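You operate a simulated robot arm through the tools that you are given. There is no shell and no other tool.

The job below is to be done with a simulated robot arm. You get a single attempt, and the scene is never put back.

Task
Put things in order on the corner bench. At the end: the silver cup stands where the folded blue cloth stood; the folded blue cloth stands on top of the brown carton (marked "M8"); the slim white filter stands where the blue tag block stood; the blue tag block stands on top of the brown square wooden block; whatever was shut is shut again. Leave all else as you found it, and nothing knocked over.

It is judged by the outcome, as a careful person would: the job done as asked, and still so three seconds after it is handed in. It fails if anything else is knocked over, pushed out of place, dropped, spilled or broken. Flat cloth is picked up by pressing the open fingertips on it (5 to 10 N) and closing them slowly along it; thin cloth reads only 2 to 8 mm in the jaws.

Robot
A 7-joint arm with a two-finger parallel gripper, fixed in place. Base frame: the origin is at the foot of the arm, x ahead of it, y to its left, z up; the work surface is at about z = 0. Readings come in m, degrees, newtons and seconds.
With the tool pointing down near the work surface it reaches from about 0.22 to 0.58 m from the base axis. Its first joint turns from -66.0 to 66.0 degrees. Payload 2.5 kg.
The TCP is the grasp point between the finger pads, 0.023 m short of the fingertips. In the tool frame z runs along the fingers and y along their closing line. Largest opening 0.094 m; finger width 0.038, thickness 0.01; the body of the gripper, 0.054 by 0.096 m, starts 0.039 m behind the TCP.
Orientation is that of the tool frame in the base frame, as a unit quaternion [w, x, y, z]. With the fingers straight down and closing along the base's y, the tool's x points along the base's -x, its y along +y and its z along -z.

Tools
- The arm moves only by the tool arm_command. Its argument "commands" is a list of rows, each a list of 6 numbers: the shift along the tool's x, y, z in units of 40 mm (1.0 is 40 mm), then the turn, a rotation vector about the tool's x, y, z in units of 5 degrees (1.0 is 5 degrees). In form: [[tx, ty, tz, ax, ay, az], ...]. A call has 1 to 20 rows; each row shifts and turns the commanded pose from where the row before left it, along the tool's axes as they then stand. "jaw" is the gripper command, from -1 (fully open) to 1 (shut), values between in proportion, set as the call begins (left out, the last holds). A call with a number of a shift or a turn outside -1 to 1 is refused whole. Each row takes 0.2 s and may step no farther than 0.05 m and 8.6 degrees from the row before; otherwise, or with a gripper value out of range, the whole call is refused. A pose out of reach is approached as far as the arm can. The call stops where the force on the tool passes 40 N (or 10 N more than at its start, if that is more) or the arm is blocked; 0.2 s more then pass. The fingers move at their own pace (about 0.108 m/s each) and stop on an object; they squeeze with about 40 N. The grip force told is the motor's: it shows also when the fingers shut on nothing. Time passes only in rows, and 0.2 s behind the last, so rows that do not move let the fingers close. The reply holds the time, the measured pose of the TCP, the force on the tool along the base axes, the opening and the grip force, in the units named above and with some noise, with the torque about the TCP (base axes, N m) and any sound that the robot's microphone picked up.
- Cameras (640 x 400 px; columns grow to the right, rows downward): "scene" is fixed at [0.0987, -0.3938, 0.5529]; the picture's right is [0.95, -0.32, 0.00], its down [-0.16, -0.47, -0.87] and it looks along [0.27, 0.82, -0.50] (base axes); focal length 339 px, centre (320, 200). "wrist" rides on the gripper at [0.086, 0.016, -0.075] in the tool frame; the picture's right is [-0.18, 0.98, 0.00], its down [-0.58, -0.11, -0.81] and it looks along [-0.79, -0.15, 0.59] (tool axes); focal length 243 px, centre (320, 200). There is no depth. A picture from a camera that has moved, and an enlarged one, comes with that camera's place and axes in the base frame and with its lens.
- grab_frame(camera): a new picture of that camera. It takes no simulated time.
- close_up(camera, box): a new picture of the part [left, top, right, bottom] of that camera's present view, enlarged. It takes no simulated time.
- hand_in(): hands the job in; it is judged then, once.

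Places have to be worked out from the pictures, the camera data and where the tool is seen. Open the gripper and draw the arm clear of the work before you hand the job in, unless the task says otherwise.

The tools are called after "Request:" by a JSON object that holds its "op" and its "data". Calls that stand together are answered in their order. arm_command: Moves the arm, as the interface text tells. Its arguments: {"type":"object","properties":{"commands":{"type":"array","items":{"type":"array","items":{"type":"number"}}},"jaw":{"type":"number"}},"required":["commands"]} The other tools are called the same way: grab_frame (camera) takes a picture; close_up (camera, box) takes an enlarged picture of a part of a camera's view; hand_in () hands the job in.

At the start:

```text
clock: 0.0
tcp_pos: [0.2345, 0.296, 0.2368]
orientation: [-0.001, 0.0, 1.0, 0.001]
wrist_force: [1.2, 0.6, 0.7]
ft_torque: [0.0, 0.0, 0.02]
gripper_width: 0.0939
grip_force: 0.1
```

scene: 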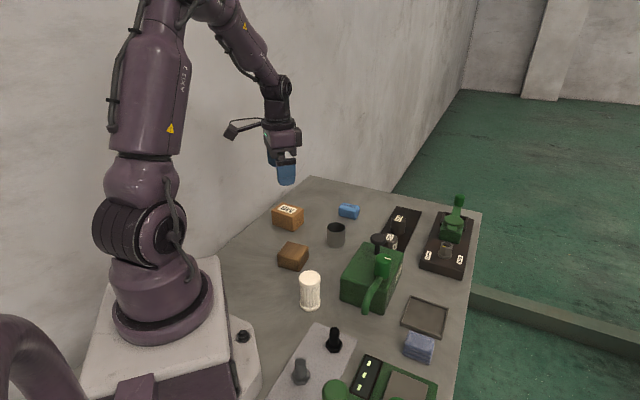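
wrist: 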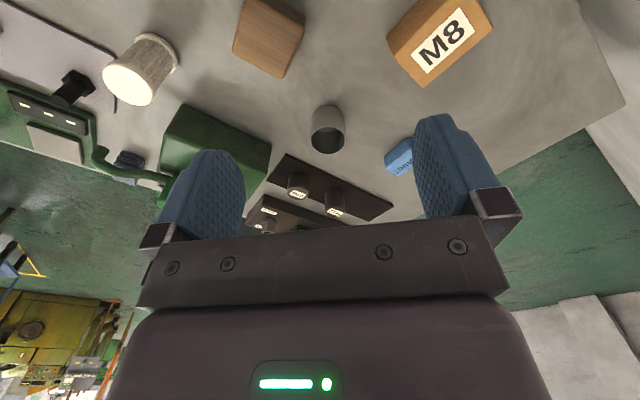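

I'll start by looking closer at the scene to identify objects and locations before moving.

Request:
{"op": "close_up", "data": {"camera": "scene", "box": [240, 170, 400, 270]}}

Request:
{"op": "close_up", "data": {"camera": "scene", "box": [340, 190, 500, 290]}}

Request:
{"op": "close_up", "data": {"camera": "scene", "box": [260, 220, 420, 320]}}

Request:
{"op": "close_up", "data": {"camera": "scene", "box": [260, 290, 460, 400]}}

Request:
{"op": "grab_frame", "data": {"camera": "wrist"}}

```text
4.00 times, centred on (320, 220) of scene
camera zoom: at [0.0987, -0.3938, 0.5529], right [0.95, -0.32, 0.0], down [-0.16, -0.47, -0.87], along [0.27, 0.82, -0.5], focal length 1354 px, centre (320, 120)
```

zoom: 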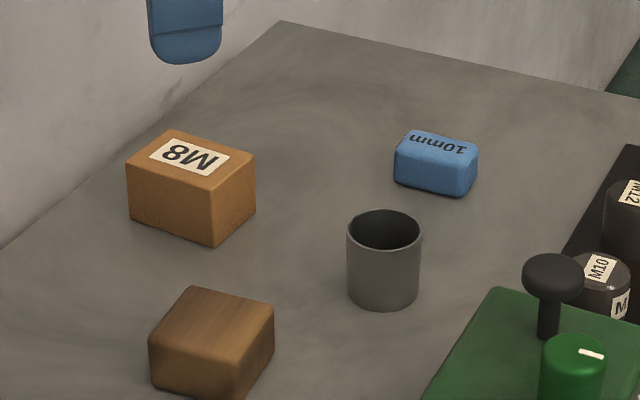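

```text
4.00 times, centred on (420, 240) of scene
camera zoom: at [0.0987, -0.3938, 0.5529], right [0.95, -0.32, 0.0], down [-0.16, -0.47, -0.87], along [0.27, 0.82, -0.5], focal length 1354 px, centre (-80, 40)
```

zoom: 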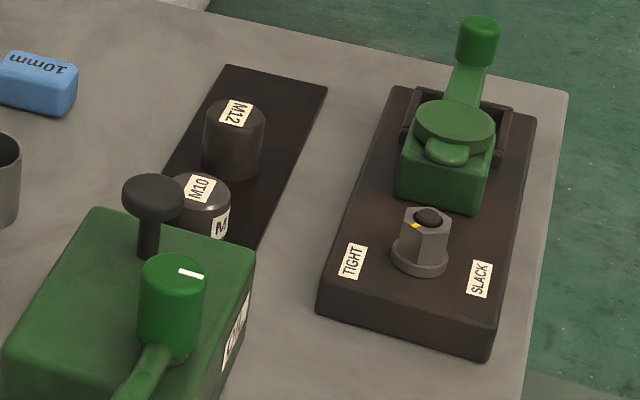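

```text
4.00 times, centred on (340, 270) of scene
camera zoom: at [0.0987, -0.3938, 0.5529], right [0.95, -0.32, 0.0], down [-0.16, -0.47, -0.87], along [0.27, 0.82, -0.5], focal length 1354 px, centre (240, -80)
```

zoom: 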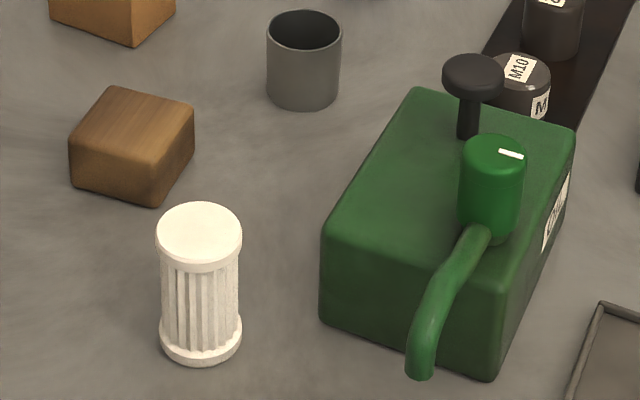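

```text
3.20 times, centred on (360, 345) of scene
camera zoom: at [0.0987, -0.3938, 0.5529], right [0.95, -0.32, 0.0], down [-0.16, -0.47, -0.87], along [0.27, 0.82, -0.5], focal length 1084 px, centre (192, -264)
```

zoom: 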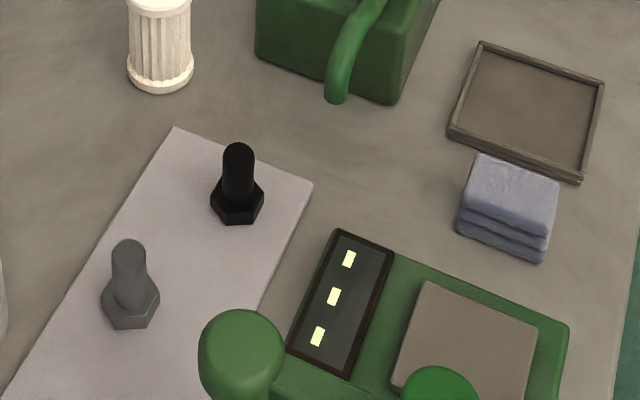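

```text
taken
camera wrist: at [0.1483, 0.3124, 0.3113], right [0.18, 0.98, 0.0], down [0.58, -0.11, 0.81], along [0.79, -0.15, -0.59], focal length 243 px, centre (320, 200)
```

wrist: 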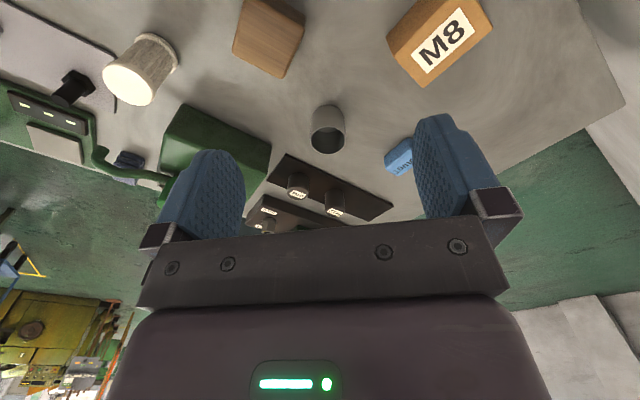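

The scene view puts the cloth near (0.40,-0.07), cup near (0.37,0.284), carton near (0.27,0.42), wood block near (0.24,0.24), filter near (0.24,0.10) and blue block near (0.455,0.40). I take closer wrist and scene views to refine these before moving.

Request:
{"op": "close_up", "data": {"camera": "wrist", "box": [220, 0, 520, 188]}}

Request:
{"op": "close_up", "data": {"camera": "scene", "box": [380, 290, 460, 340]}}

Request:
{"op": "close_up", "data": {"camera": "scene", "box": [380, 325, 460, 375]}}

Request:
{"op": "close_up", "data": {"camera": "scene", "box": [310, 190, 390, 240]}}

```text
2.13 times, centred on (370, 94) of wrist
camera zoom: at [0.1483, 0.3124, 0.3113], right [0.18, 0.98, 0.0], down [0.58, -0.11, 0.81], along [0.79, -0.15, -0.59], focal length 516 px, centre (214, 426)
```

zoom: 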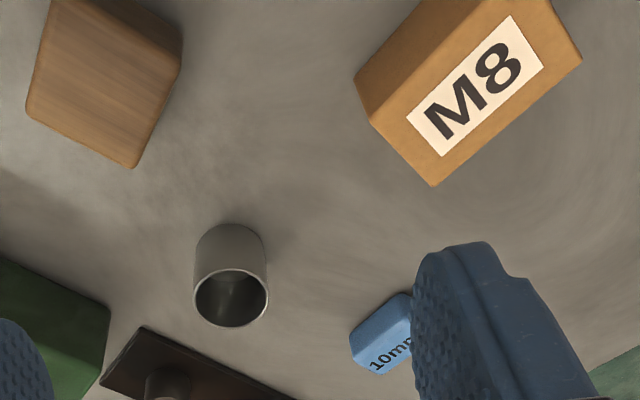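

```text
8.00 times, centred on (420, 315) of scene
camera zoom: at [0.0987, -0.3938, 0.5529], right [0.95, -0.32, 0.0], down [-0.16, -0.47, -0.87], along [0.27, 0.82, -0.5], focal length 2709 px, centre (-480, -720)
```

zoom: 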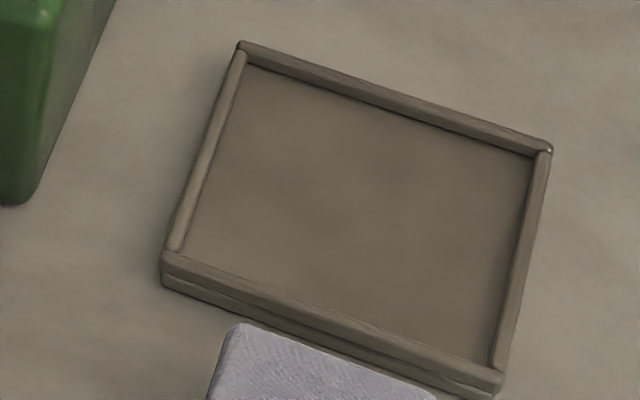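

```text
8.00 times, centred on (420, 350) of scene
camera zoom: at [0.0987, -0.3938, 0.5529], right [0.95, -0.32, 0.0], down [-0.16, -0.47, -0.87], along [0.27, 0.82, -0.5], focal length 2709 px, centre (-480, -1000)
```

zoom: 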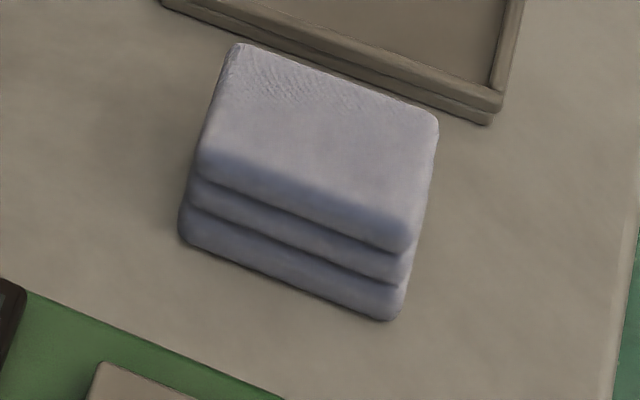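

```text
8.00 times, centred on (350, 215) of scene
camera zoom: at [0.0987, -0.3938, 0.5529], right [0.95, -0.32, 0.0], down [-0.16, -0.47, -0.87], along [0.27, 0.82, -0.5], focal length 2709 px, centre (80, 80)
```

zoom: 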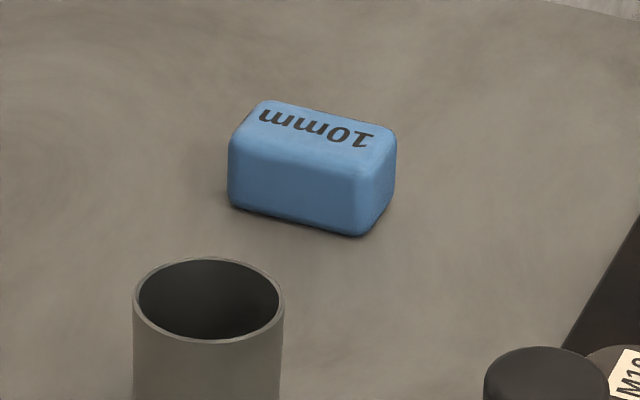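

The cup is empty inside and the readings from both cameras agree. The cloth centre is near (0.395, -0.073) with its long side at about -44.5°, so I move over it at z≈0.24 and turn the tool 45° to line up, then look again.

Request:
{"op": "arm_command", "data": {"commands": [[-0.36, -0.84, 0, 0, 0, 0], [-0.36, -0.84, 0, 0, 0, 0], [-0.36, -0.84, 0, 0, 0, 0], [-0.36, -0.84, 0, 0, 0, 0], [-0.36, -0.84, 0, 0, 0, 0], [-0.36, -0.84, 0, 0, 0, 0], [-0.36, -0.84, 0, 0, 0, 0], [-0.36, -0.84, 0, 0, 0, 0], [-0.36, -0.84, 0, 0, 0, 0], [-0.36, -0.84, 0, 0, 0, 0], [-0.4, -0.84, 0, 0, 0, 0], [0, 0, 0, 0, 0, 0]], "jaw": -1}}

Request:
{"op": "arm_command", "data": {"commands": [[0, 0, 0, 0, 0, -1], [0, 0, 0, 0, 0, -1], [0, 0, 0, 0, 0, -1], [0, 0, 0, 0, 0, -1], [0, 0, 0, 0, 0, -1], [0, 0, 0, 0, 0, -1], [0, 0, 0, 0, 0, -1], [0, 0, 0, 0, 0, -1], [0, 0, 0, 0, 0, -1], [0, 0, 0, 0, 0, 0]]}}

Request:
{"op": "grab_frame", "data": {"camera": "wrist"}}

Request:
{"op": "grab_frame", "data": {"camera": "scene"}}

```text
clock: 2.6
tcp_pos: [0.3961, -0.0741, 0.2369]
orientation: [-0.001, 0.0, 1.0, 0.0]
wrist_force: [-0.4, -0.1, -0.5]
ft_torque: [0.04, 0.0, -0.02]
gripper_width: 0.094
grip_force: 0.1
```

```text
clock: 4.8
tcp_pos: [0.3952, -0.073, 0.2381]
orientation: [0.0, -0.384, 0.923, 0.0]
wrist_force: [-0.3, 0.1, -0.5]
ft_torque: [-0.01, 0.01, -0.02]
gripper_width: 0.0939
grip_force: 0.1
```

```text
taken
camera wrist: at [0.3224, -0.1227, 0.3113], right [-0.57, 0.82, 0.0], down [0.49, 0.34, 0.81], along [0.66, 0.46, -0.59], focal length 243 px, centre (320, 200)
```

wrist: 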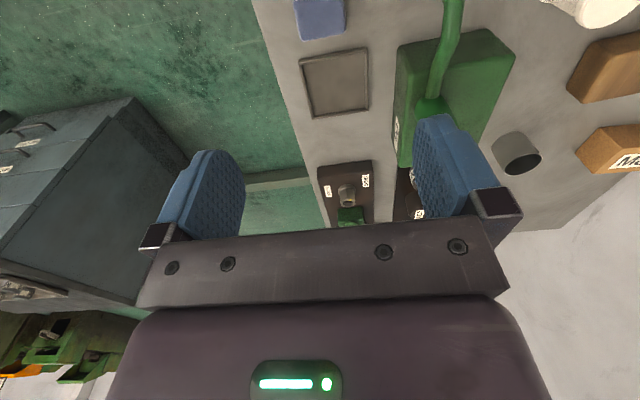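

```text
taken
```

scene: 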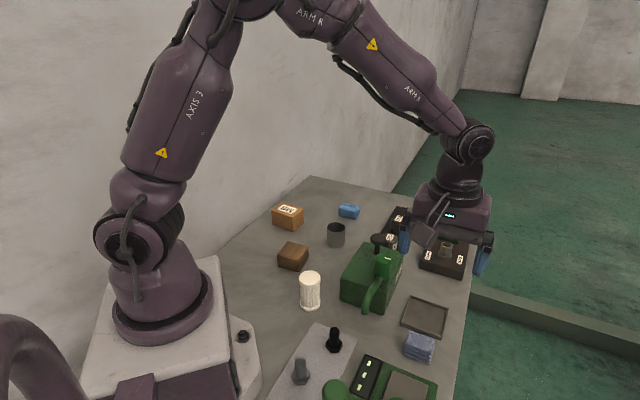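

The cloth sits centred under the gripper in the wrist view. I zoom in to check its alignment before descending.

Request:
{"op": "close_up", "data": {"camera": "wrist", "box": [260, 0, 420, 100]}}

Request:
{"op": "close_up", "data": {"camera": "wrist", "box": [400, 0, 640, 150]}}

```text
4.00 times, centred on (340, 50) of wrist
camera zoom: at [0.3224, -0.1227, 0.3113], right [-0.57, 0.82, 0.0], down [0.49, 0.34, 0.81], along [0.66, 0.46, -0.59], focal length 970 px, centre (240, 800)
```

zoom: 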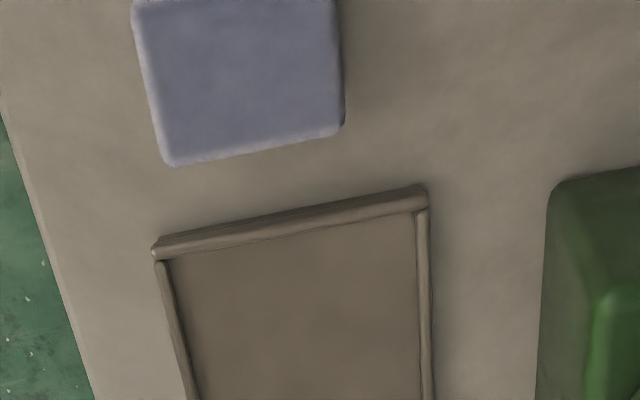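

```text
2.67 times, centred on (520, 75) of wrist
camera zoom: at [0.3224, -0.1227, 0.3113], right [-0.57, 0.82, 0.0], down [0.49, 0.34, 0.81], along [0.66, 0.46, -0.59], focal length 647 px, centre (-213, 533)
```

zoom: 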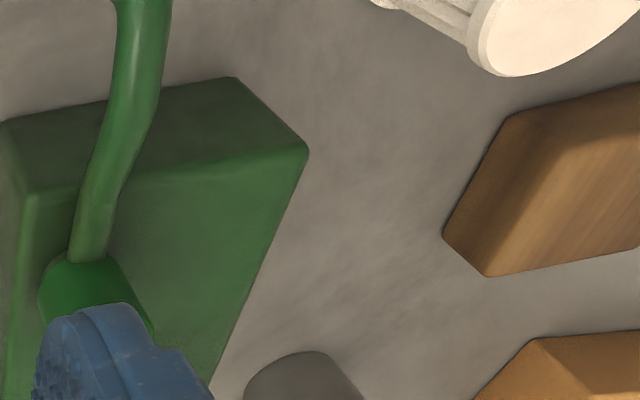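

The wrist view gives the cloth's far edge at -44.6°, so the tool yaw (45.2°) matches and its centre is about (0.393,-0.0735). I descend straddling it, to fingertips about 5 mm above the bench.

Request:
{"op": "arm_command", "data": {"commands": [[0.03, 0, 1, 0, 0, 0], [0, 0, 1, 0, 0, 0], [0, 0, 1, 0, 0, 0], [0, 0, 1, 0, 0, 0], [0, 0, 0.6, 0, 0, 0], [0, 0, 0, 0, 0, 0]]}}

Request:
{"op": "grab_frame", "data": {"camera": "wrist"}}

Request:
{"op": "close_up", "data": {"camera": "scene", "box": [360, 280, 480, 380]}}

```text
clock: 6.2
tcp_pos: [0.3934, -0.0711, 0.0514]
orientation: [0.001, -0.382, 0.924, -0.001]
wrist_force: [0.1, 0.0, 1.2]
ft_torque: [0.0, 0.03, 0.04]
gripper_width: 0.094
grip_force: 0.2
```

```text
taken
camera wrist: at [0.3209, -0.1214, 0.1253], right [-0.57, 0.82, 0.0], down [0.49, 0.33, 0.81], along [0.67, 0.46, -0.59], focal length 243 px, centre (320, 200)
```

wrist: 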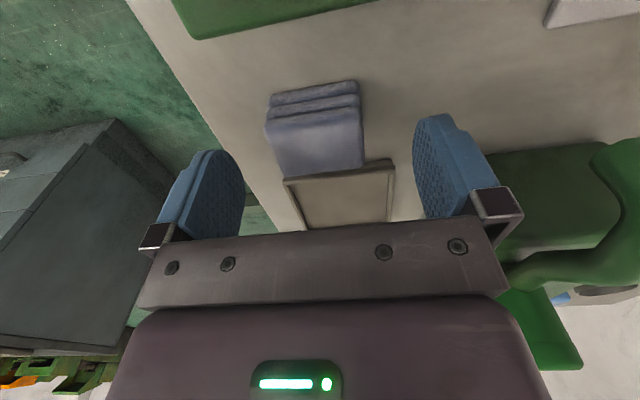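

```text
4.00 times, centred on (420, 330) of scene
camera zoom: at [0.0987, -0.3938, 0.5529], right [0.95, -0.32, 0.0], down [-0.16, -0.47, -0.87], along [0.27, 0.82, -0.5], focal length 1354 px, centre (-80, -320)
```

zoom: 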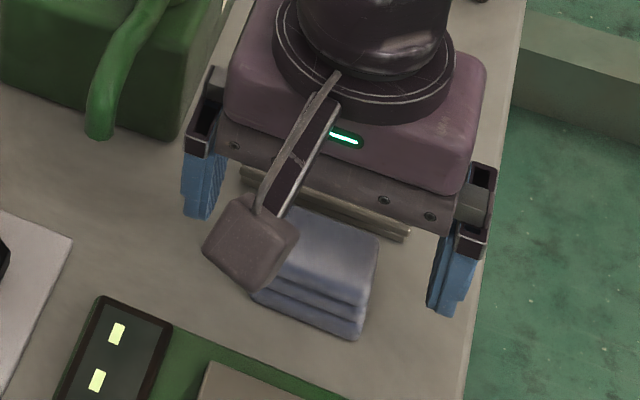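

The cloth is centred between the open fingers with clearance to the tray and the green box. I go down the last 24 mm and close gently to about 40 mm first.

Request:
{"op": "arm_command", "data": {"commands": [[0, -0.05, 0.3, 0, 0, 0], [0, 0, 0.3, 0, 0, 0], [0, 0, 0, 0, 0, 0]]}}

Request:
{"op": "arm_command", "data": {"commands": [[0, 0, 0, 0, 0, 0], [0, 0, 0, 0, 0, 0], [0, 0, 0, 0, 0, 0], [0, 0, 0, 0, 0, 0]], "jaw": 0.15}}

Request:
{"op": "grab_frame", "data": {"camera": "wrist"}}

```text
clock: 7.0
tcp_pos: [0.3947, -0.0743, 0.0279]
orientation: [0.0, -0.382, 0.924, 0.0]
wrist_force: [-0.2, 0.4, -0.9]
ft_torque: [-0.02, -0.07, -0.05]
gripper_width: 0.0939
grip_force: 0.0
```

```text
clock: 8.0
tcp_pos: [0.3944, -0.075, 0.028]
orientation: [0.0, -0.382, 0.924, 0.0]
wrist_force: [-0.4, -0.2, 0.1]
ft_torque: [-0.03, 0.0, 0.0]
gripper_width: 0.049
grip_force: 40.2
```

```text
taken
camera wrist: at [0.3215, -0.1242, 0.1016], right [-0.57, 0.82, 0.0], down [0.49, 0.33, 0.81], along [0.67, 0.46, -0.59], focal length 243 px, centre (320, 200)
```

wrist: 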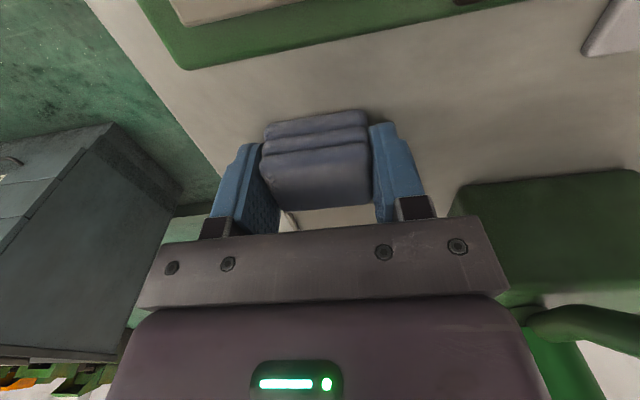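

The jaws hold the cloth firmly at 49 mm with 40 N, so its centre was at about (0.394, -0.075). I lift it straight up to z≈0.2.

Request:
{"op": "arm_command", "data": {"commands": [[0, 0, -0.25, 0, 0, 0], [0, 0, -0.5, 0, 0, 0], [0, 0, -1, 0, 0, 0], [0, 0, -1, 0, 0, 0], [0, 0, -1, 0, 0, 0], [0, 0, -0.75, 0, 0, 0], [0, 0, 0, 0, 0, 0]], "jaw": 0.4}}

Request:
{"op": "grab_frame", "data": {"camera": "wrist"}}

Request:
{"op": "grab_frame", "data": {"camera": "scene"}}

```text
clock: 9.6
tcp_pos: [0.3987, -0.0747, 0.2117]
orientation: [-0.001, -0.383, 0.924, 0.0]
wrist_force: [0.7, 0.2, 0.5]
ft_torque: [0.0, -0.02, 0.01]
gripper_width: 0.028
grip_force: 0.0
```

```text
taken
camera wrist: at [0.325, -0.1243, 0.2851], right [-0.57, 0.82, 0.0], down [0.49, 0.33, 0.81], along [0.66, 0.46, -0.59], focal length 243 px, centre (320, 200)
```

wrist: 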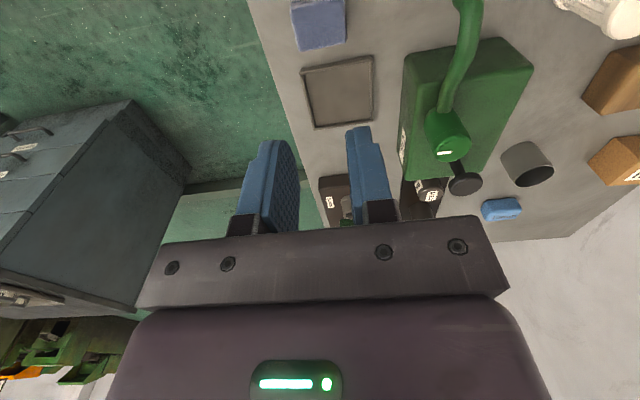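

```text
taken
```

scene: 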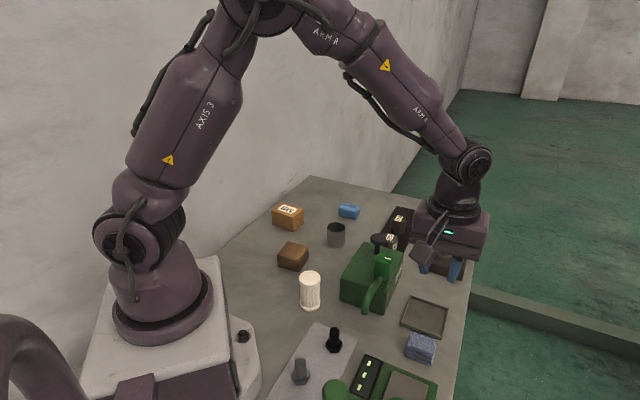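

The jaws closed to 28 mm with no force, so the cloth slipped out and was left behind. I look closely at it to see whether it moved.

Request:
{"op": "close_up", "data": {"camera": "scene", "box": [380, 325, 460, 375]}}

Request:
{"op": "close_up", "data": {"camera": "wrist", "box": [260, 0, 420, 100]}}

```text
8.00 times, centred on (420, 350) of scene
camera zoom: at [0.0987, -0.3938, 0.5529], right [0.95, -0.32, 0.0], down [-0.16, -0.47, -0.87], along [0.27, 0.82, -0.5], focal length 2709 px, centre (-480, -1000)
```

zoom: 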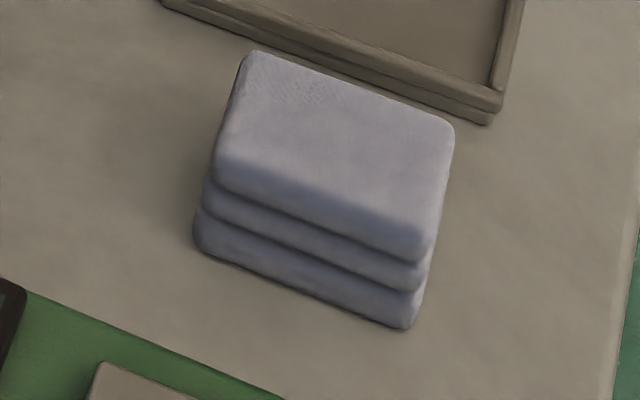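

```text
4.00 times, centred on (340, 50) of wrist
camera zoom: at [0.325, -0.1243, 0.2851], right [-0.57, 0.82, 0.0], down [0.49, 0.33, 0.81], along [0.66, 0.46, -0.59], focal length 970 px, centre (240, 800)
```

zoom: 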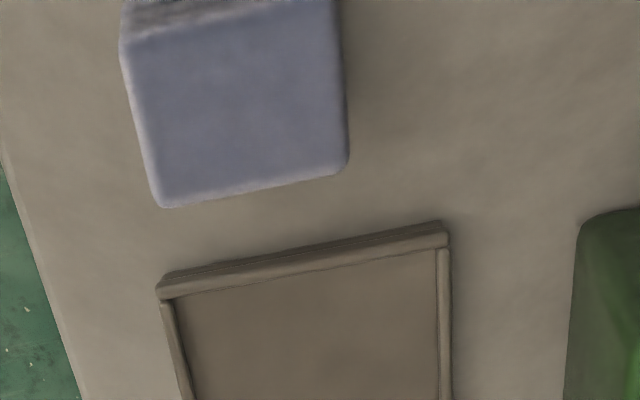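

The cloth only slid about 3 mm and still stands squarely on the bench. I reopen, shift about 4 mm toward its centre and go down again, this time lower so the pads take more of its height.

Request:
{"op": "arm_command", "data": {"commands": [[0, 0, 0, 0, 0, 0], [0, 0, 0, 0, 0, 0], [0.08, 0, 0, 0, 0, 0], [0, 0, 0, 0, 0, 0]], "jaw": -1}}

Request:
{"op": "arm_command", "data": {"commands": [[0, 0, 1, 0, 0, 0], [0, 0, 1, 0, 0, 0], [0, 0, 1, 0, 0, 0], [0, 0, 1, 0, 0, 0], [0, 0, 0.3, 0, 0, 0], [0, 0, 0, 0, 0, 0]]}}

Request:
{"op": "grab_frame", "data": {"camera": "wrist"}}

```text
clock: 10.6
tcp_pos: [0.3948, -0.0769, 0.2109]
orientation: [-0.001, -0.383, 0.924, 0.0]
wrist_force: [-0.1, 0.5, -0.2]
ft_torque: [0.0, 0.04, -0.02]
gripper_width: 0.094
grip_force: 0.0
```

```text
clock: 12.0
tcp_pos: [0.3921, -0.0771, 0.0365]
orientation: [0.0, -0.382, 0.924, 0.0]
wrist_force: [0.6, 0.2, -0.4]
ft_torque: [0.0, 0.02, -0.03]
gripper_width: 0.0943
grip_force: 0.1
```

```text
taken
camera wrist: at [0.3207, -0.1268, 0.1097], right [-0.57, 0.82, 0.0], down [0.49, 0.33, 0.81], along [0.67, 0.46, -0.59], focal length 243 px, centre (320, 200)
```

wrist: 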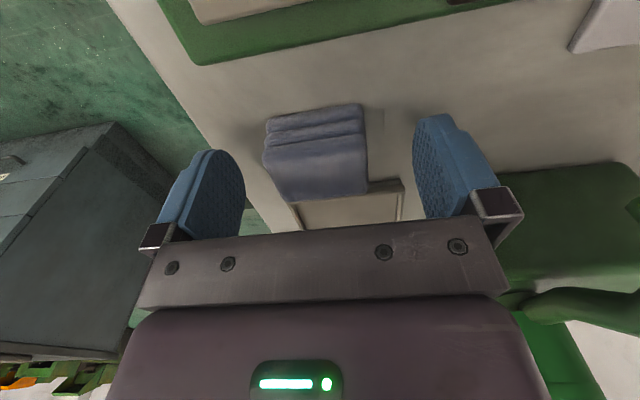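

The fingers straddle the cloth with it centred. I go down in small steps to just above the bench, watching the force.

Request:
{"op": "arm_command", "data": {"commands": [[0, 0, 0.15, 0, 0, 0], [0, 0, 0.1, 0, 0, 0], [0, 0, 0.04, 0, 0, 0], [0, 0, 0, 0, 0, 0]]}}

Request:
{"op": "arm_command", "data": {"commands": [[0, 0, 0, 0, 0, 0], [0, 0, 0, 0, 0, 0]], "jaw": -0.1}}

Request:
{"op": "arm_command", "data": {"commands": [[0, 0, 0, 0, 0, 0], [0, 0, 0, 0, 0, 0], [0, 0, 0, 0, 0, 0]], "jaw": 1}}

```text
clock: 13.0
tcp_pos: [0.3937, -0.0775, 0.0251]
orientation: [0.0, -0.383, 0.924, -0.002]
wrist_force: [0.3, -0.3, 0.1]
ft_torque: [-0.01, -0.03, -0.01]
gripper_width: 0.0939
grip_force: 0.0
```

```text
clock: 13.6
tcp_pos: [0.393, -0.0786, 0.0247]
orientation: [-0.001, -0.383, 0.924, 0.0]
wrist_force: [-0.2, 0.3, -0.2]
ft_torque: [-0.02, 0.02, 0.01]
gripper_width: 0.0516
grip_force: 0.1
```

```text
clock: 14.4
tcp_pos: [0.393, -0.0768, 0.0249]
orientation: [0.0, -0.383, 0.924, -0.001]
wrist_force: [-0.3, -0.6, -0.5]
ft_torque: [0.0, 0.0, 0.0]
gripper_width: 0.0491
grip_force: 40.3
```

The grip reads 49 mm and 40 N again, now with the tips close to the bench. I lift slowly by 8 mm and check whether it holds.

Request:
{"op": "arm_command", "data": {"commands": [[0, 0, -0.05, 0, 0, 0], [0, 0, -0.05, 0, 0, 0], [0, 0, -0.1, 0, 0, 0], [0, 0, 0, 0, 0, 0]]}}

Request:
{"op": "close_up", "data": {"camera": "scene", "box": [360, 290, 480, 365]}}

Request:
{"op": "grab_frame", "data": {"camera": "wrist"}}

```text
clock: 15.4
tcp_pos: [0.3938, -0.0772, 0.0326]
orientation: [0.001, -0.382, 0.924, 0.0]
wrist_force: [0.2, 0.3, -0.5]
ft_torque: [0.01, 0.0, -0.02]
gripper_width: 0.049
grip_force: 40.2
```

```text
5.33 times, centred on (420, 328) of scene
camera zoom: at [0.0987, -0.3938, 0.5529], right [0.95, -0.32, 0.0], down [-0.16, -0.47, -0.87], along [0.27, 0.82, -0.5], focal length 1806 px, centre (-213, -480)
```

zoom: 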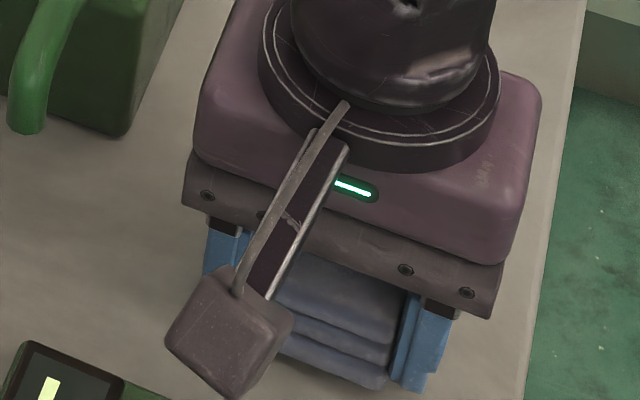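

```text
taken
camera wrist: at [0.3207, -0.1272, 0.1069], right [-0.57, 0.82, 0.0], down [0.49, 0.33, 0.81], along [0.66, 0.46, -0.59], focal length 243 px, centre (320, 200)
```

wrist: 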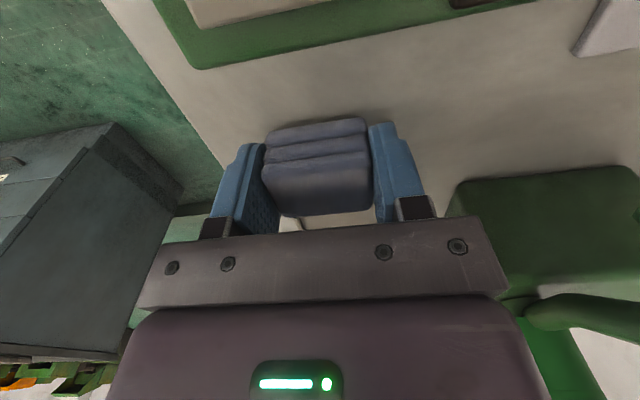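

The cloth has kept its place between the pads (49 mm, 40 N), so it seems to be rising with the tool. I continue lifting slowly and check the grip again.

Request:
{"op": "arm_command", "data": {"commands": [[0, 0, -0.1, 0, 0, 0], [0, 0, -0.2, 0, 0, 0], [0, 0, -0.3, 0, 0, 0], [0, 0, -0.4, 0, 0, 0], [0, 0, 0, 0, 0, 0]]}}

Request:
{"op": "grab_frame", "data": {"camera": "wrist"}}

```text
clock: 16.6
tcp_pos: [0.392, -0.0765, 0.0762]
orientation: [-0.001, -0.384, 0.924, 0.0]
wrist_force: [-0.3, 0.9, 0.5]
ft_torque: [0.01, 0.02, 0.05]
gripper_width: 0.0492
grip_force: 40.3
```

```text
taken
camera wrist: at [0.3202, -0.1261, 0.1493], right [-0.57, 0.82, 0.0], down [0.49, 0.33, 0.81], along [0.67, 0.46, -0.59], focal length 243 px, centre (320, 200)
```

wrist: 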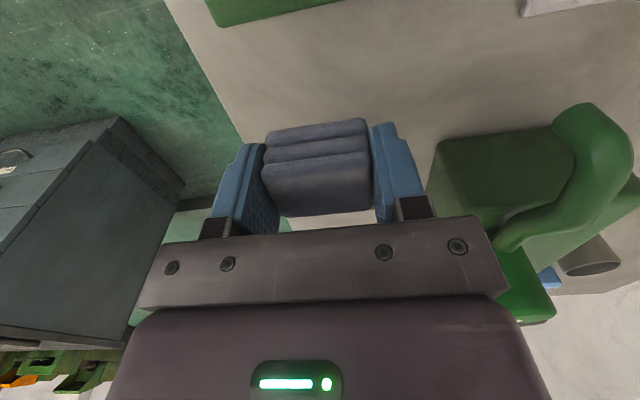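

The cloth is clearly held and off the bench. I raise it to about z = 0.2 at moderate speed and then carry it over toward the carton.

Request:
{"op": "arm_command", "data": {"commands": [[0, 0, -0.4, 0, 0, 0], [0, 0, -0.5, 0, 0, 0], [0, 0, -0.6, 0, 0, 0], [0, 0, -0.6, 0, 0, 0], [0, 0, -0.6, 0, 0, 0], [0, 0, -0.5, 0, 0, 0], [0, 0, -0.3, 0, 0, 0], [0, 0, 0, 0, 0, 0]]}}

Request:
{"op": "arm_command", "data": {"commands": [[-0.2, 0.33, 0, 0, 0, 0], [-0.4, 0.66, 0, 0, 0, 0], [-0.41, 0.68, 0, 0, 0, 0], [-0.41, 0.68, 0, 0, 0, 0], [-0.41, 0.68, 0, 0, 0, 0], [-0.41, 0.68, 0, 0, 0, 0], [-0.41, 0.68, 0, 0, 0, 0], [-0.41, 0.68, 0, 0, 0, 0], [-0.41, 0.68, 0, 0, 0, 0], [-0.41, 0.68, 0, 0, 0, 0], [-0.41, 0.68, 0, 0, 0, 0], [-0.41, 0.68, 0, 0, 0, 0], [-0.41, 0.68, 0, 0, 0, 0], [-0.41, 0.68, 0, 0, 0, 0], [-0.41, 0.68, 0, 0, 0, 0], [-0.37, 0.62, 0, 0, 0, 0], [-0.2, 0.32, 0, 0, 0, 0], [0, 0, 0, 0, 0, 0]]}}

Request:
{"op": "grab_frame", "data": {"camera": "wrist"}}

Request:
{"op": "grab_frame", "data": {"camera": "scene"}}

```text
clock: 18.4
tcp_pos: [0.3914, -0.0783, 0.2143]
orientation: [0.0, -0.383, 0.924, 0.0]
wrist_force: [-0.5, -0.3, -1.5]
ft_torque: [0.0, -0.04, 0.02]
gripper_width: 0.0487
grip_force: 40.2
```

```text
clock: 22.2
tcp_pos: [0.2727, 0.4087, 0.2139]
orientation: [-0.001, -0.382, 0.924, -0.001]
wrist_force: [-0.4, -0.1, 0.0]
ft_torque: [0.02, 0.01, 0.0]
gripper_width: 0.049
grip_force: 40.2
```

```text
taken
camera wrist: at [0.2001, 0.3591, 0.2886], right [-0.56, 0.83, 0.0], down [0.49, 0.33, 0.81], along [0.67, 0.46, -0.59], focal length 243 px, centre (320, 200)
```

wrist: 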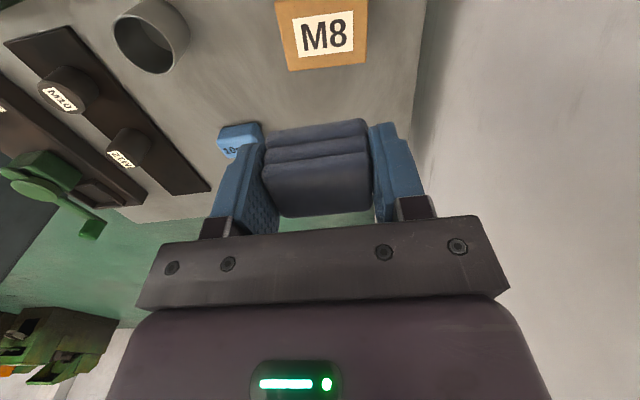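

```text
taken
```

scene: 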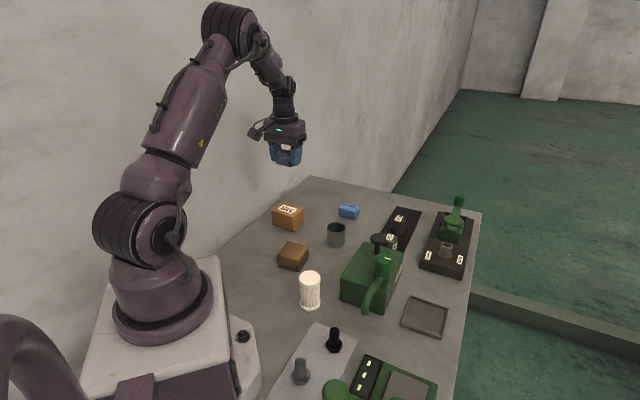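

The cloth is above the carton now. I zoom the wrist view on the carton to align precisely.

Request:
{"op": "close_up", "data": {"camera": "wrist", "box": [240, 0, 400, 100]}}

Request:
{"op": "close_up", "data": {"camera": "wrist", "box": [80, 0, 280, 160]}}

```text
4.00 times, centred on (320, 50) of wrist
camera zoom: at [0.2001, 0.3591, 0.2886], right [-0.56, 0.83, 0.0], down [0.49, 0.33, 0.81], along [0.67, 0.46, -0.59], focal length 970 px, centre (320, 800)
```

zoom: 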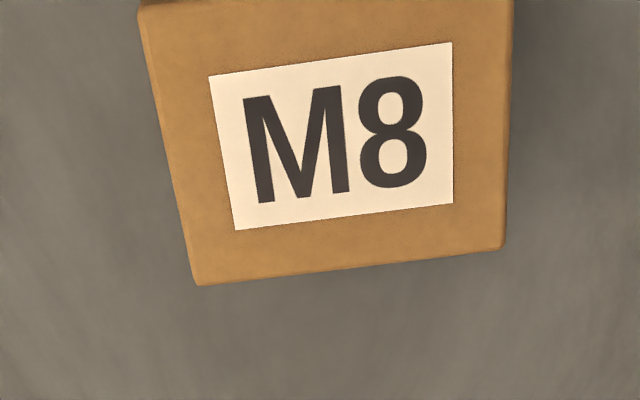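

```text
2.50 times, centred on (180, 80) of wrist
camera zoom: at [0.2001, 0.3591, 0.2886], right [-0.56, 0.83, 0.0], down [0.49, 0.33, 0.81], along [0.67, 0.46, -0.59], focal length 606 px, centre (670, 500)
```

zoom: 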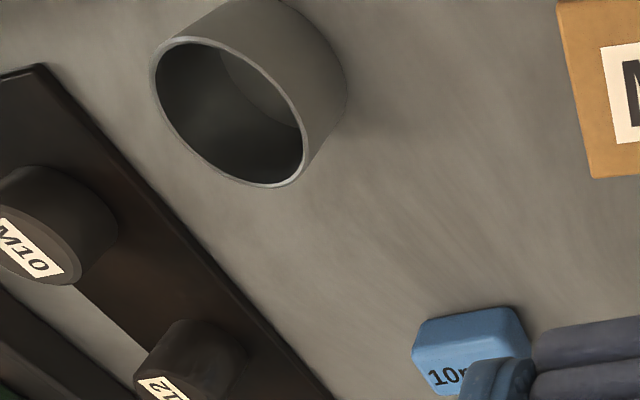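

The carton's label centre computes to (0.2687, 0.4103), long axis at 130.8°. I make the small correction and turn, then lower to about 10 mm above contact.

Request:
{"op": "arm_command", "data": {"commands": [[0.04, 0.09, 0, 0, 0, 0.84], [0, 0, 0.5, 0, 0, 0], [0, 0, 0.7, 0, 0, 0], [0, 0, 0.7, 0, 0, 0], [0, 0, 0.6, 0, 0, 0], [0, 0, 0.4, 0, 0, 0], [0, 0, 0.3, 0, 0, 0], [0, 0, 0, 0, 0, 0]]}}

Request:
{"op": "grab_frame", "data": {"camera": "wrist"}}

Request:
{"op": "close_up", "data": {"camera": "scene", "box": [240, 160, 360, 240]}}

```text
clock: 24.0
tcp_pos: [0.2683, 0.4133, 0.0852]
orientation: [0.0, -0.348, 0.938, 0.0]
wrist_force: [-0.8, 0.3, 0.0]
ft_torque: [-0.01, -0.02, -0.03]
gripper_width: 0.049
grip_force: 41.1
```

```text
taken
camera wrist: at [0.1918, 0.369, 0.1591], right [-0.5, 0.86, 0.0], down [0.51, 0.3, 0.81], along [0.7, 0.41, -0.59], focal length 243 px, centre (320, 200)
```

wrist: 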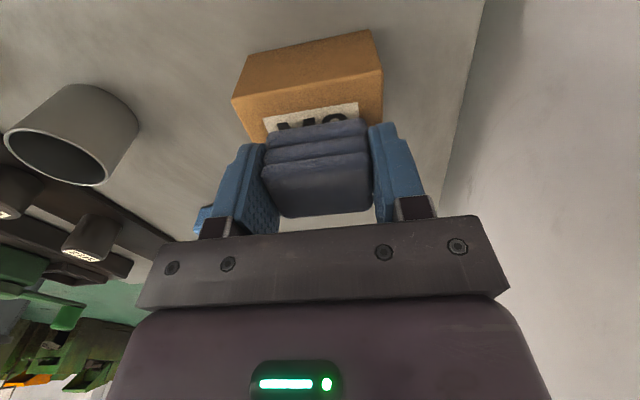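

```text
5.00 times, centred on (300, 200) of scene
camera zoom: at [0.0987, -0.3938, 0.5529], right [0.95, -0.32, 0.0], down [-0.16, -0.47, -0.87], along [0.27, 0.82, -0.5], focal length 1693 px, centre (420, 200)
```

zoom: 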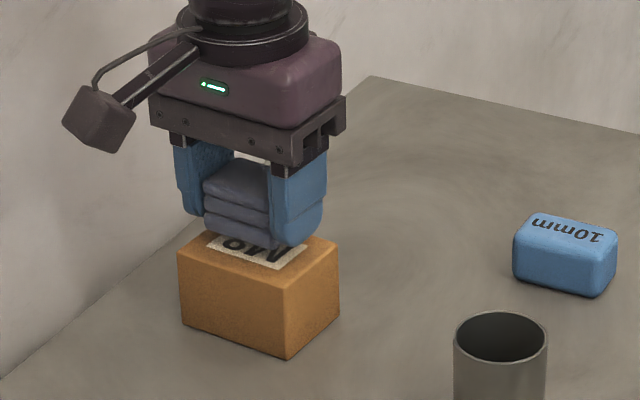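

The cloth hangs level just above the carton, about 2–3 mm off centre. I correct that and lower in 2–4 mm steps until I feel contact.

Request:
{"op": "arm_command", "data": {"commands": [[0.05, -0.06, 0.1, 0, 0, 0], [0, 0, 0.08, 0, 0, 0], [0, 0, 0.05, 0, 0, 0], [0, 0, 0, 0, 0, 0]]}}

Request:
{"op": "arm_command", "data": {"commands": [[0, 0, 0.05, 0, 0, 0], [0, 0, 0, 0, 0, 0]]}}

Request:
{"op": "close_up", "data": {"camera": "scene", "box": [260, 180, 340, 230]}}

```text
clock: 25.0
tcp_pos: [0.2684, 0.4093, 0.0755]
orientation: [0.0, -0.349, 0.937, 0.0]
wrist_force: [-0.5, 0.0, -0.4]
ft_torque: [0.02, 0.02, -0.01]
gripper_width: 0.0486
grip_force: 40.3
```

```text
clock: 25.6
tcp_pos: [0.2685, 0.4096, 0.0752]
orientation: [0.001, -0.348, 0.937, 0.001]
wrist_force: [-4.6, -8.1, 22.1]
ft_torque: [-0.25, 0.1, 0.01]
gripper_width: 0.0491
grip_force: 39.6
```

```text
8.00 times, centred on (300, 205) of scene
camera zoom: at [0.0986, -0.3939, 0.5528], right [0.95, -0.32, 0.0], down [-0.16, -0.47, -0.87], along [0.27, 0.82, -0.5], focal length 2709 px, centre (480, 160)
```

zoom: 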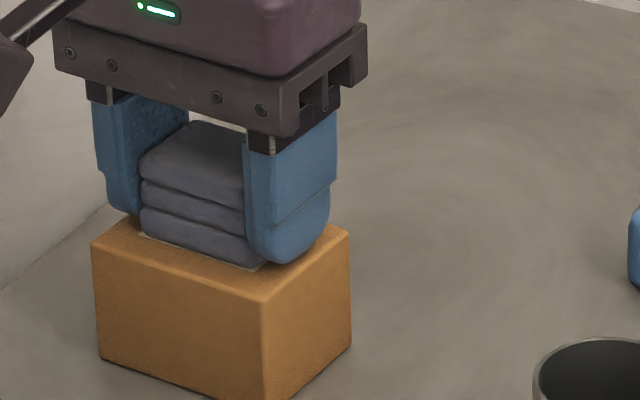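

Contact is confirmed (22 N upward), with the cloth resting on the carton. I relieve the pressure by about 1 mm and open the fingers.

Request:
{"op": "arm_command", "data": {"commands": [[0, 0, -0.03, 0, 0, 0], [0, 0, 0, 0, 0, 0]]}}

Request:
{"op": "arm_command", "data": {"commands": [[0, 0, 0, 0, 0, 0], [0, 0, 0, 0, 0, 0], [0, 0, 0, 0, 0, 0]], "jaw": -0.5}}

Request:
{"op": "arm_command", "data": {"commands": [[0, 0, -0.3, 0, 0, 0], [0, 0, -0.6, 0, 0, 0], [0, 0, -1, 0, 0, 0], [0, 0, -1, 0, 0, 0], [0, 0, -0.6, 0, 0, 0], [0, 0, 0, 0, 0, 0]]}}

Request:
{"op": "close_up", "data": {"camera": "scene", "box": [260, 180, 340, 230]}}

Request:
{"op": "grab_frame", "data": {"camera": "wrist"}}

```text
clock: 26.2
tcp_pos: [0.269, 0.41, 0.0744]
orientation: [0.001, -0.349, 0.937, 0.002]
wrist_force: [3.4, 3.0, 10.3]
ft_torque: [0.01, -0.08, -0.02]
gripper_width: 0.0488
grip_force: 40.0
```

```text
clock: 27.0
tcp_pos: [0.2672, 0.4091, 0.0741]
orientation: [-0.001, -0.348, 0.937, 0.001]
wrist_force: [0.0, -0.1, 0.3]
ft_torque: [-0.02, 0.0, -0.01]
gripper_width: 0.0706
grip_force: 0.2
```

```text
clock: 28.4
tcp_pos: [0.2704, 0.4072, 0.2173]
orientation: [0.0, -0.349, 0.937, 0.0]
wrist_force: [0.2, -0.7, -0.6]
ft_torque: [0.03, 0.01, -0.01]
gripper_width: 0.0705
grip_force: 0.1
```

```text
8.00 times, centred on (300, 205) of scene
camera zoom: at [0.0987, -0.3938, 0.5529], right [0.95, -0.32, 0.0], down [-0.16, -0.47, -0.87], along [0.27, 0.82, -0.5], focal length 2709 px, centre (480, 160)
```

zoom: 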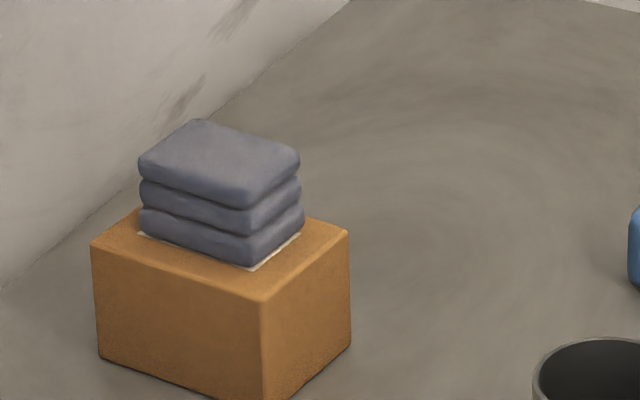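

```text
taken
camera wrist: at [0.1947, 0.3633, 0.2908], right [-0.5, 0.86, 0.0], down [0.51, 0.3, 0.81], along [0.7, 0.41, -0.59], focal length 243 px, centre (320, 200)
```

wrist: 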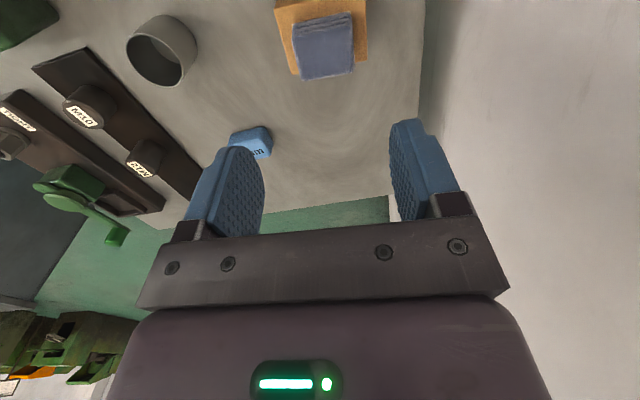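

The cloth sits squarely on the carton. Next is the cup at about (0.3665, 0.2825); I open fully and move above it, then look again.

Request:
{"op": "arm_command", "data": {"commands": [[0.04, -0.66, 0, 0, 0, 0], [0.04, -0.66, 0, 0, 0, 0], [0.04, -0.66, 0, 0, 0, 0], [0.03, -0.66, 0, 0, 0, 0], [0.03, -0.66, 0, 0, 0, 0], [0.03, -0.66, 0, 0, 0, 0], [0, 0, 0.5, 0, 0, 0], [0, 0, 0, 0, 0, 0]], "jaw": -1}}

Request:
{"op": "grab_frame", "data": {"camera": "wrist"}}

Request:
{"op": "close_up", "data": {"camera": "wrist", "box": [260, 0, 400, 100]}}

```text
clock: 30.2
tcp_pos: [0.3654, 0.2842, 0.1944]
orientation: [0.0, -0.349, 0.937, 0.0]
wrist_force: [-0.3, -0.1, -0.2]
ft_torque: [0.02, -0.01, -0.03]
gripper_width: 0.094
grip_force: 0.1
```

```text
taken
camera wrist: at [0.29, 0.2398, 0.2687], right [-0.5, 0.86, 0.0], down [0.51, 0.3, 0.81], along [0.7, 0.41, -0.59], focal length 243 px, centre (320, 200)
```

wrist: 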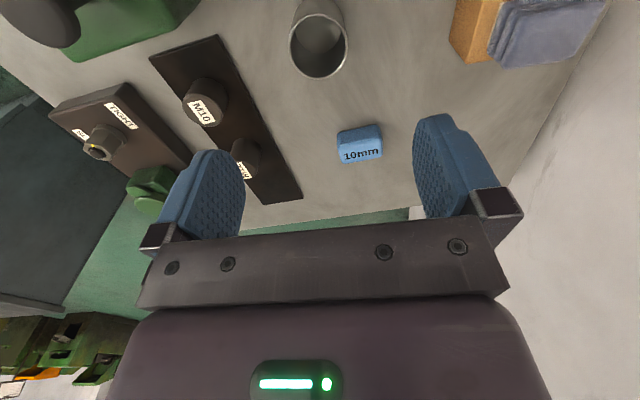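

```text
4.00 times, centred on (330, 50) of wrist
camera zoom: at [0.29, 0.2398, 0.2687], right [-0.5, 0.86, 0.0], down [0.51, 0.3, 0.81], along [0.7, 0.41, -0.59], focal length 970 px, centre (280, 800)
```

zoom: 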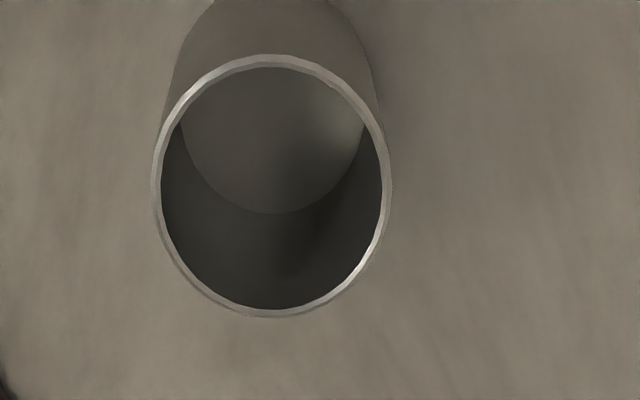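

The cup is empty and its rim centre computes to (0.365, 0.282). I also zoom on the blue block from here to refine its place before descending on the cup.

Request:
{"op": "close_up", "data": {"camera": "wrist", "box": [310, 100, 410, 180]}}

Request:
{"op": "arm_command", "data": {"commands": [[0.04, -0.05, 0.5, 0, 0, 0], [0, 0, 0.9, 0, 0, 0], [0, 0, 0.9, 0, 0, 0], [0, 0, 0.5, 0, 0, 0], [0, 0, 0.3, 0, 0, 0], [0, 0, 0, 0, 0, 0]]}}

Request:
{"op": "grab_frame", "data": {"camera": "wrist"}}

```text
5.00 times, centred on (360, 140) of wrist
camera zoom: at [0.29, 0.2398, 0.2687], right [-0.5, 0.86, 0.0], down [0.51, 0.3, 0.81], along [0.7, 0.41, -0.59], focal length 1213 px, centre (120, 500)
```

zoom: 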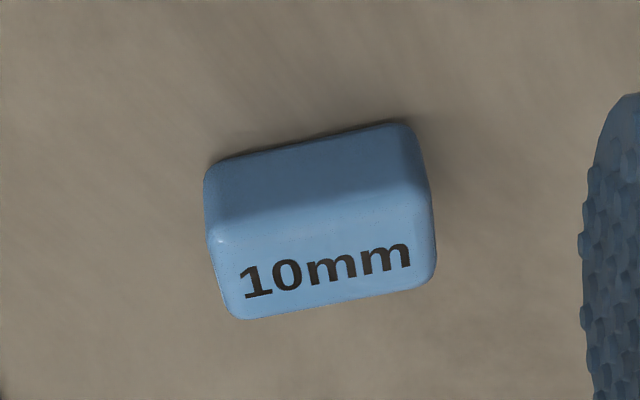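

```text
clock: 31.6
tcp_pos: [0.3685, 0.2828, 0.0714]
orientation: [0.0, -0.349, 0.937, 0.0]
wrist_force: [-0.5, 0.9, -0.3]
ft_torque: [0.01, 0.05, 0.02]
gripper_width: 0.094
grip_force: 0.0
```

```text
taken
camera wrist: at [0.2914, 0.2379, 0.1453], right [-0.5, 0.86, 0.0], down [0.51, 0.3, 0.81], along [0.7, 0.41, -0.59], focal length 243 px, centre (320, 200)
```

wrist: 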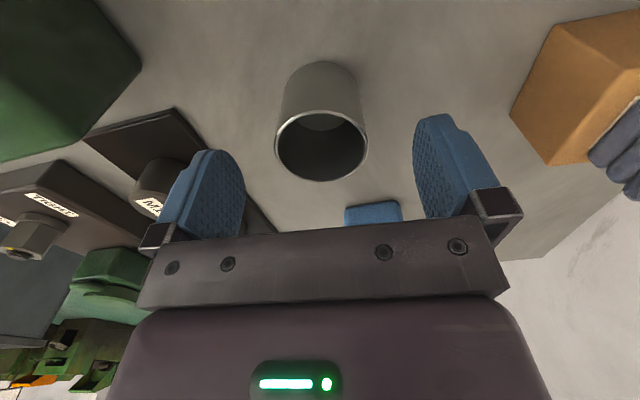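

The cup is centred between the fingers. I lower the last 39 mm around it and close.

Request:
{"op": "arm_command", "data": {"commands": [[0, 0, 0.5, 0, 0, 0], [0, 0, 0.3, 0, 0, 0], [0, 0, 0.19, 0, 0, 0], [0, 0, 0, 0, 0, 0]]}}

Request:
{"op": "arm_command", "data": {"commands": [[0, 0, 0, 0, 0, 0], [0, 0, 0, 0, 0, 0]], "jaw": -0.15}}

Request:
{"op": "arm_command", "data": {"commands": [[0, 0, 0, 0, 0, 0], [0, 0, 0, 0, 0, 0], [0, 0, 0, 0, 0, 0]], "jaw": 1}}

```text
clock: 32.6
tcp_pos: [0.3674, 0.2811, 0.0321]
orientation: [0.0, -0.348, 0.937, -0.001]
wrist_force: [0.2, 0.0, -0.4]
ft_torque: [-0.01, -0.04, -0.02]
gripper_width: 0.0939
grip_force: 0.1
```

```text
clock: 33.2
tcp_pos: [0.3659, 0.2798, 0.0306]
orientation: [0.0, -0.348, 0.938, 0.0]
wrist_force: [0.3, -0.3, -0.7]
ft_torque: [0.01, 0.02, 0.02]
gripper_width: 0.0539
grip_force: 0.0
```

```text
clock: 34.0
tcp_pos: [0.3664, 0.2803, 0.0314]
orientation: [0.001, -0.349, 0.937, 0.0]
wrist_force: [-1.0, 0.5, 0.9]
ft_torque: [-0.04, -0.04, 0.0]
gripper_width: 0.0487
grip_force: 40.2
```

The cup is gripped at 48.7 mm with 40 N. I lift slowly first and then up to z≈0.2.

Request:
{"op": "arm_command", "data": {"commands": [[0, 0, -0.1, 0, 0, 0], [0, 0, -0.1, 0, 0, 0], [0, 0, -0.2, 0, 0, 0], [0, 0, -0.4, 0, 0, 0], [0, 0, -0.6, 0, 0, 0], [0, 0, -0.7, 0, 0, 0], [0, 0, -0.7, 0, 0, 0], [0, 0, -0.7, 0, 0, 0], [0, 0, -0.5, 0, 0, 0], [0, 0, -0.3, 0, 0, 0], [0, 0, 0, 0, 0, 0]]}}

Request:
{"op": "grab_frame", "data": {"camera": "wrist"}}

Request:
{"op": "grab_frame", "data": {"camera": "scene"}}

```text
clock: 36.4
tcp_pos: [0.3678, 0.2797, 0.2055]
orientation: [0.0, -0.348, 0.938, 0.001]
wrist_force: [-0.6, 0.0, -1.3]
ft_torque: [0.02, 0.03, -0.03]
gripper_width: 0.0489
grip_force: 39.6
```

```text
taken
camera wrist: at [0.2907, 0.2358, 0.2795], right [-0.5, 0.86, 0.0], down [0.51, 0.3, 0.81], along [0.7, 0.41, -0.59], focal length 243 px, centre (320, 200)
```

wrist: 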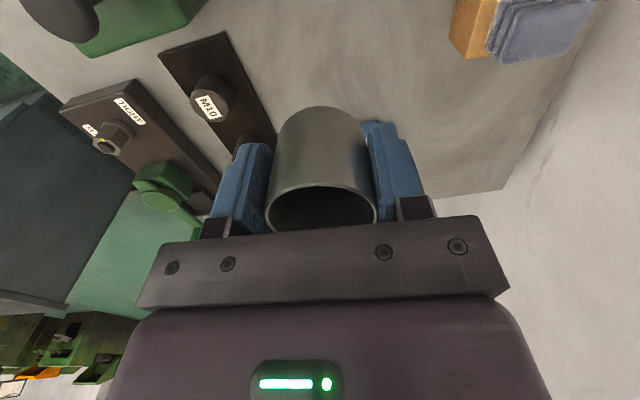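

```text
taken
```

scene: 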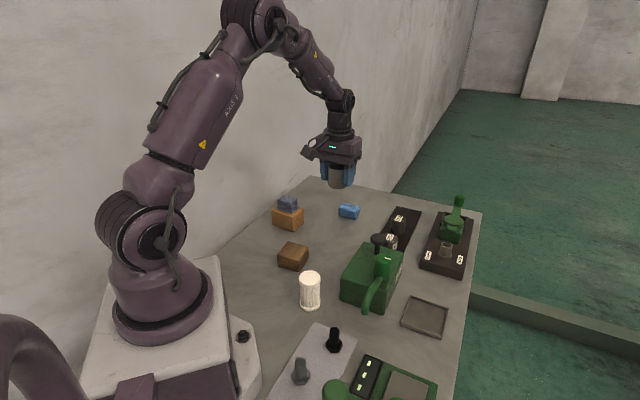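

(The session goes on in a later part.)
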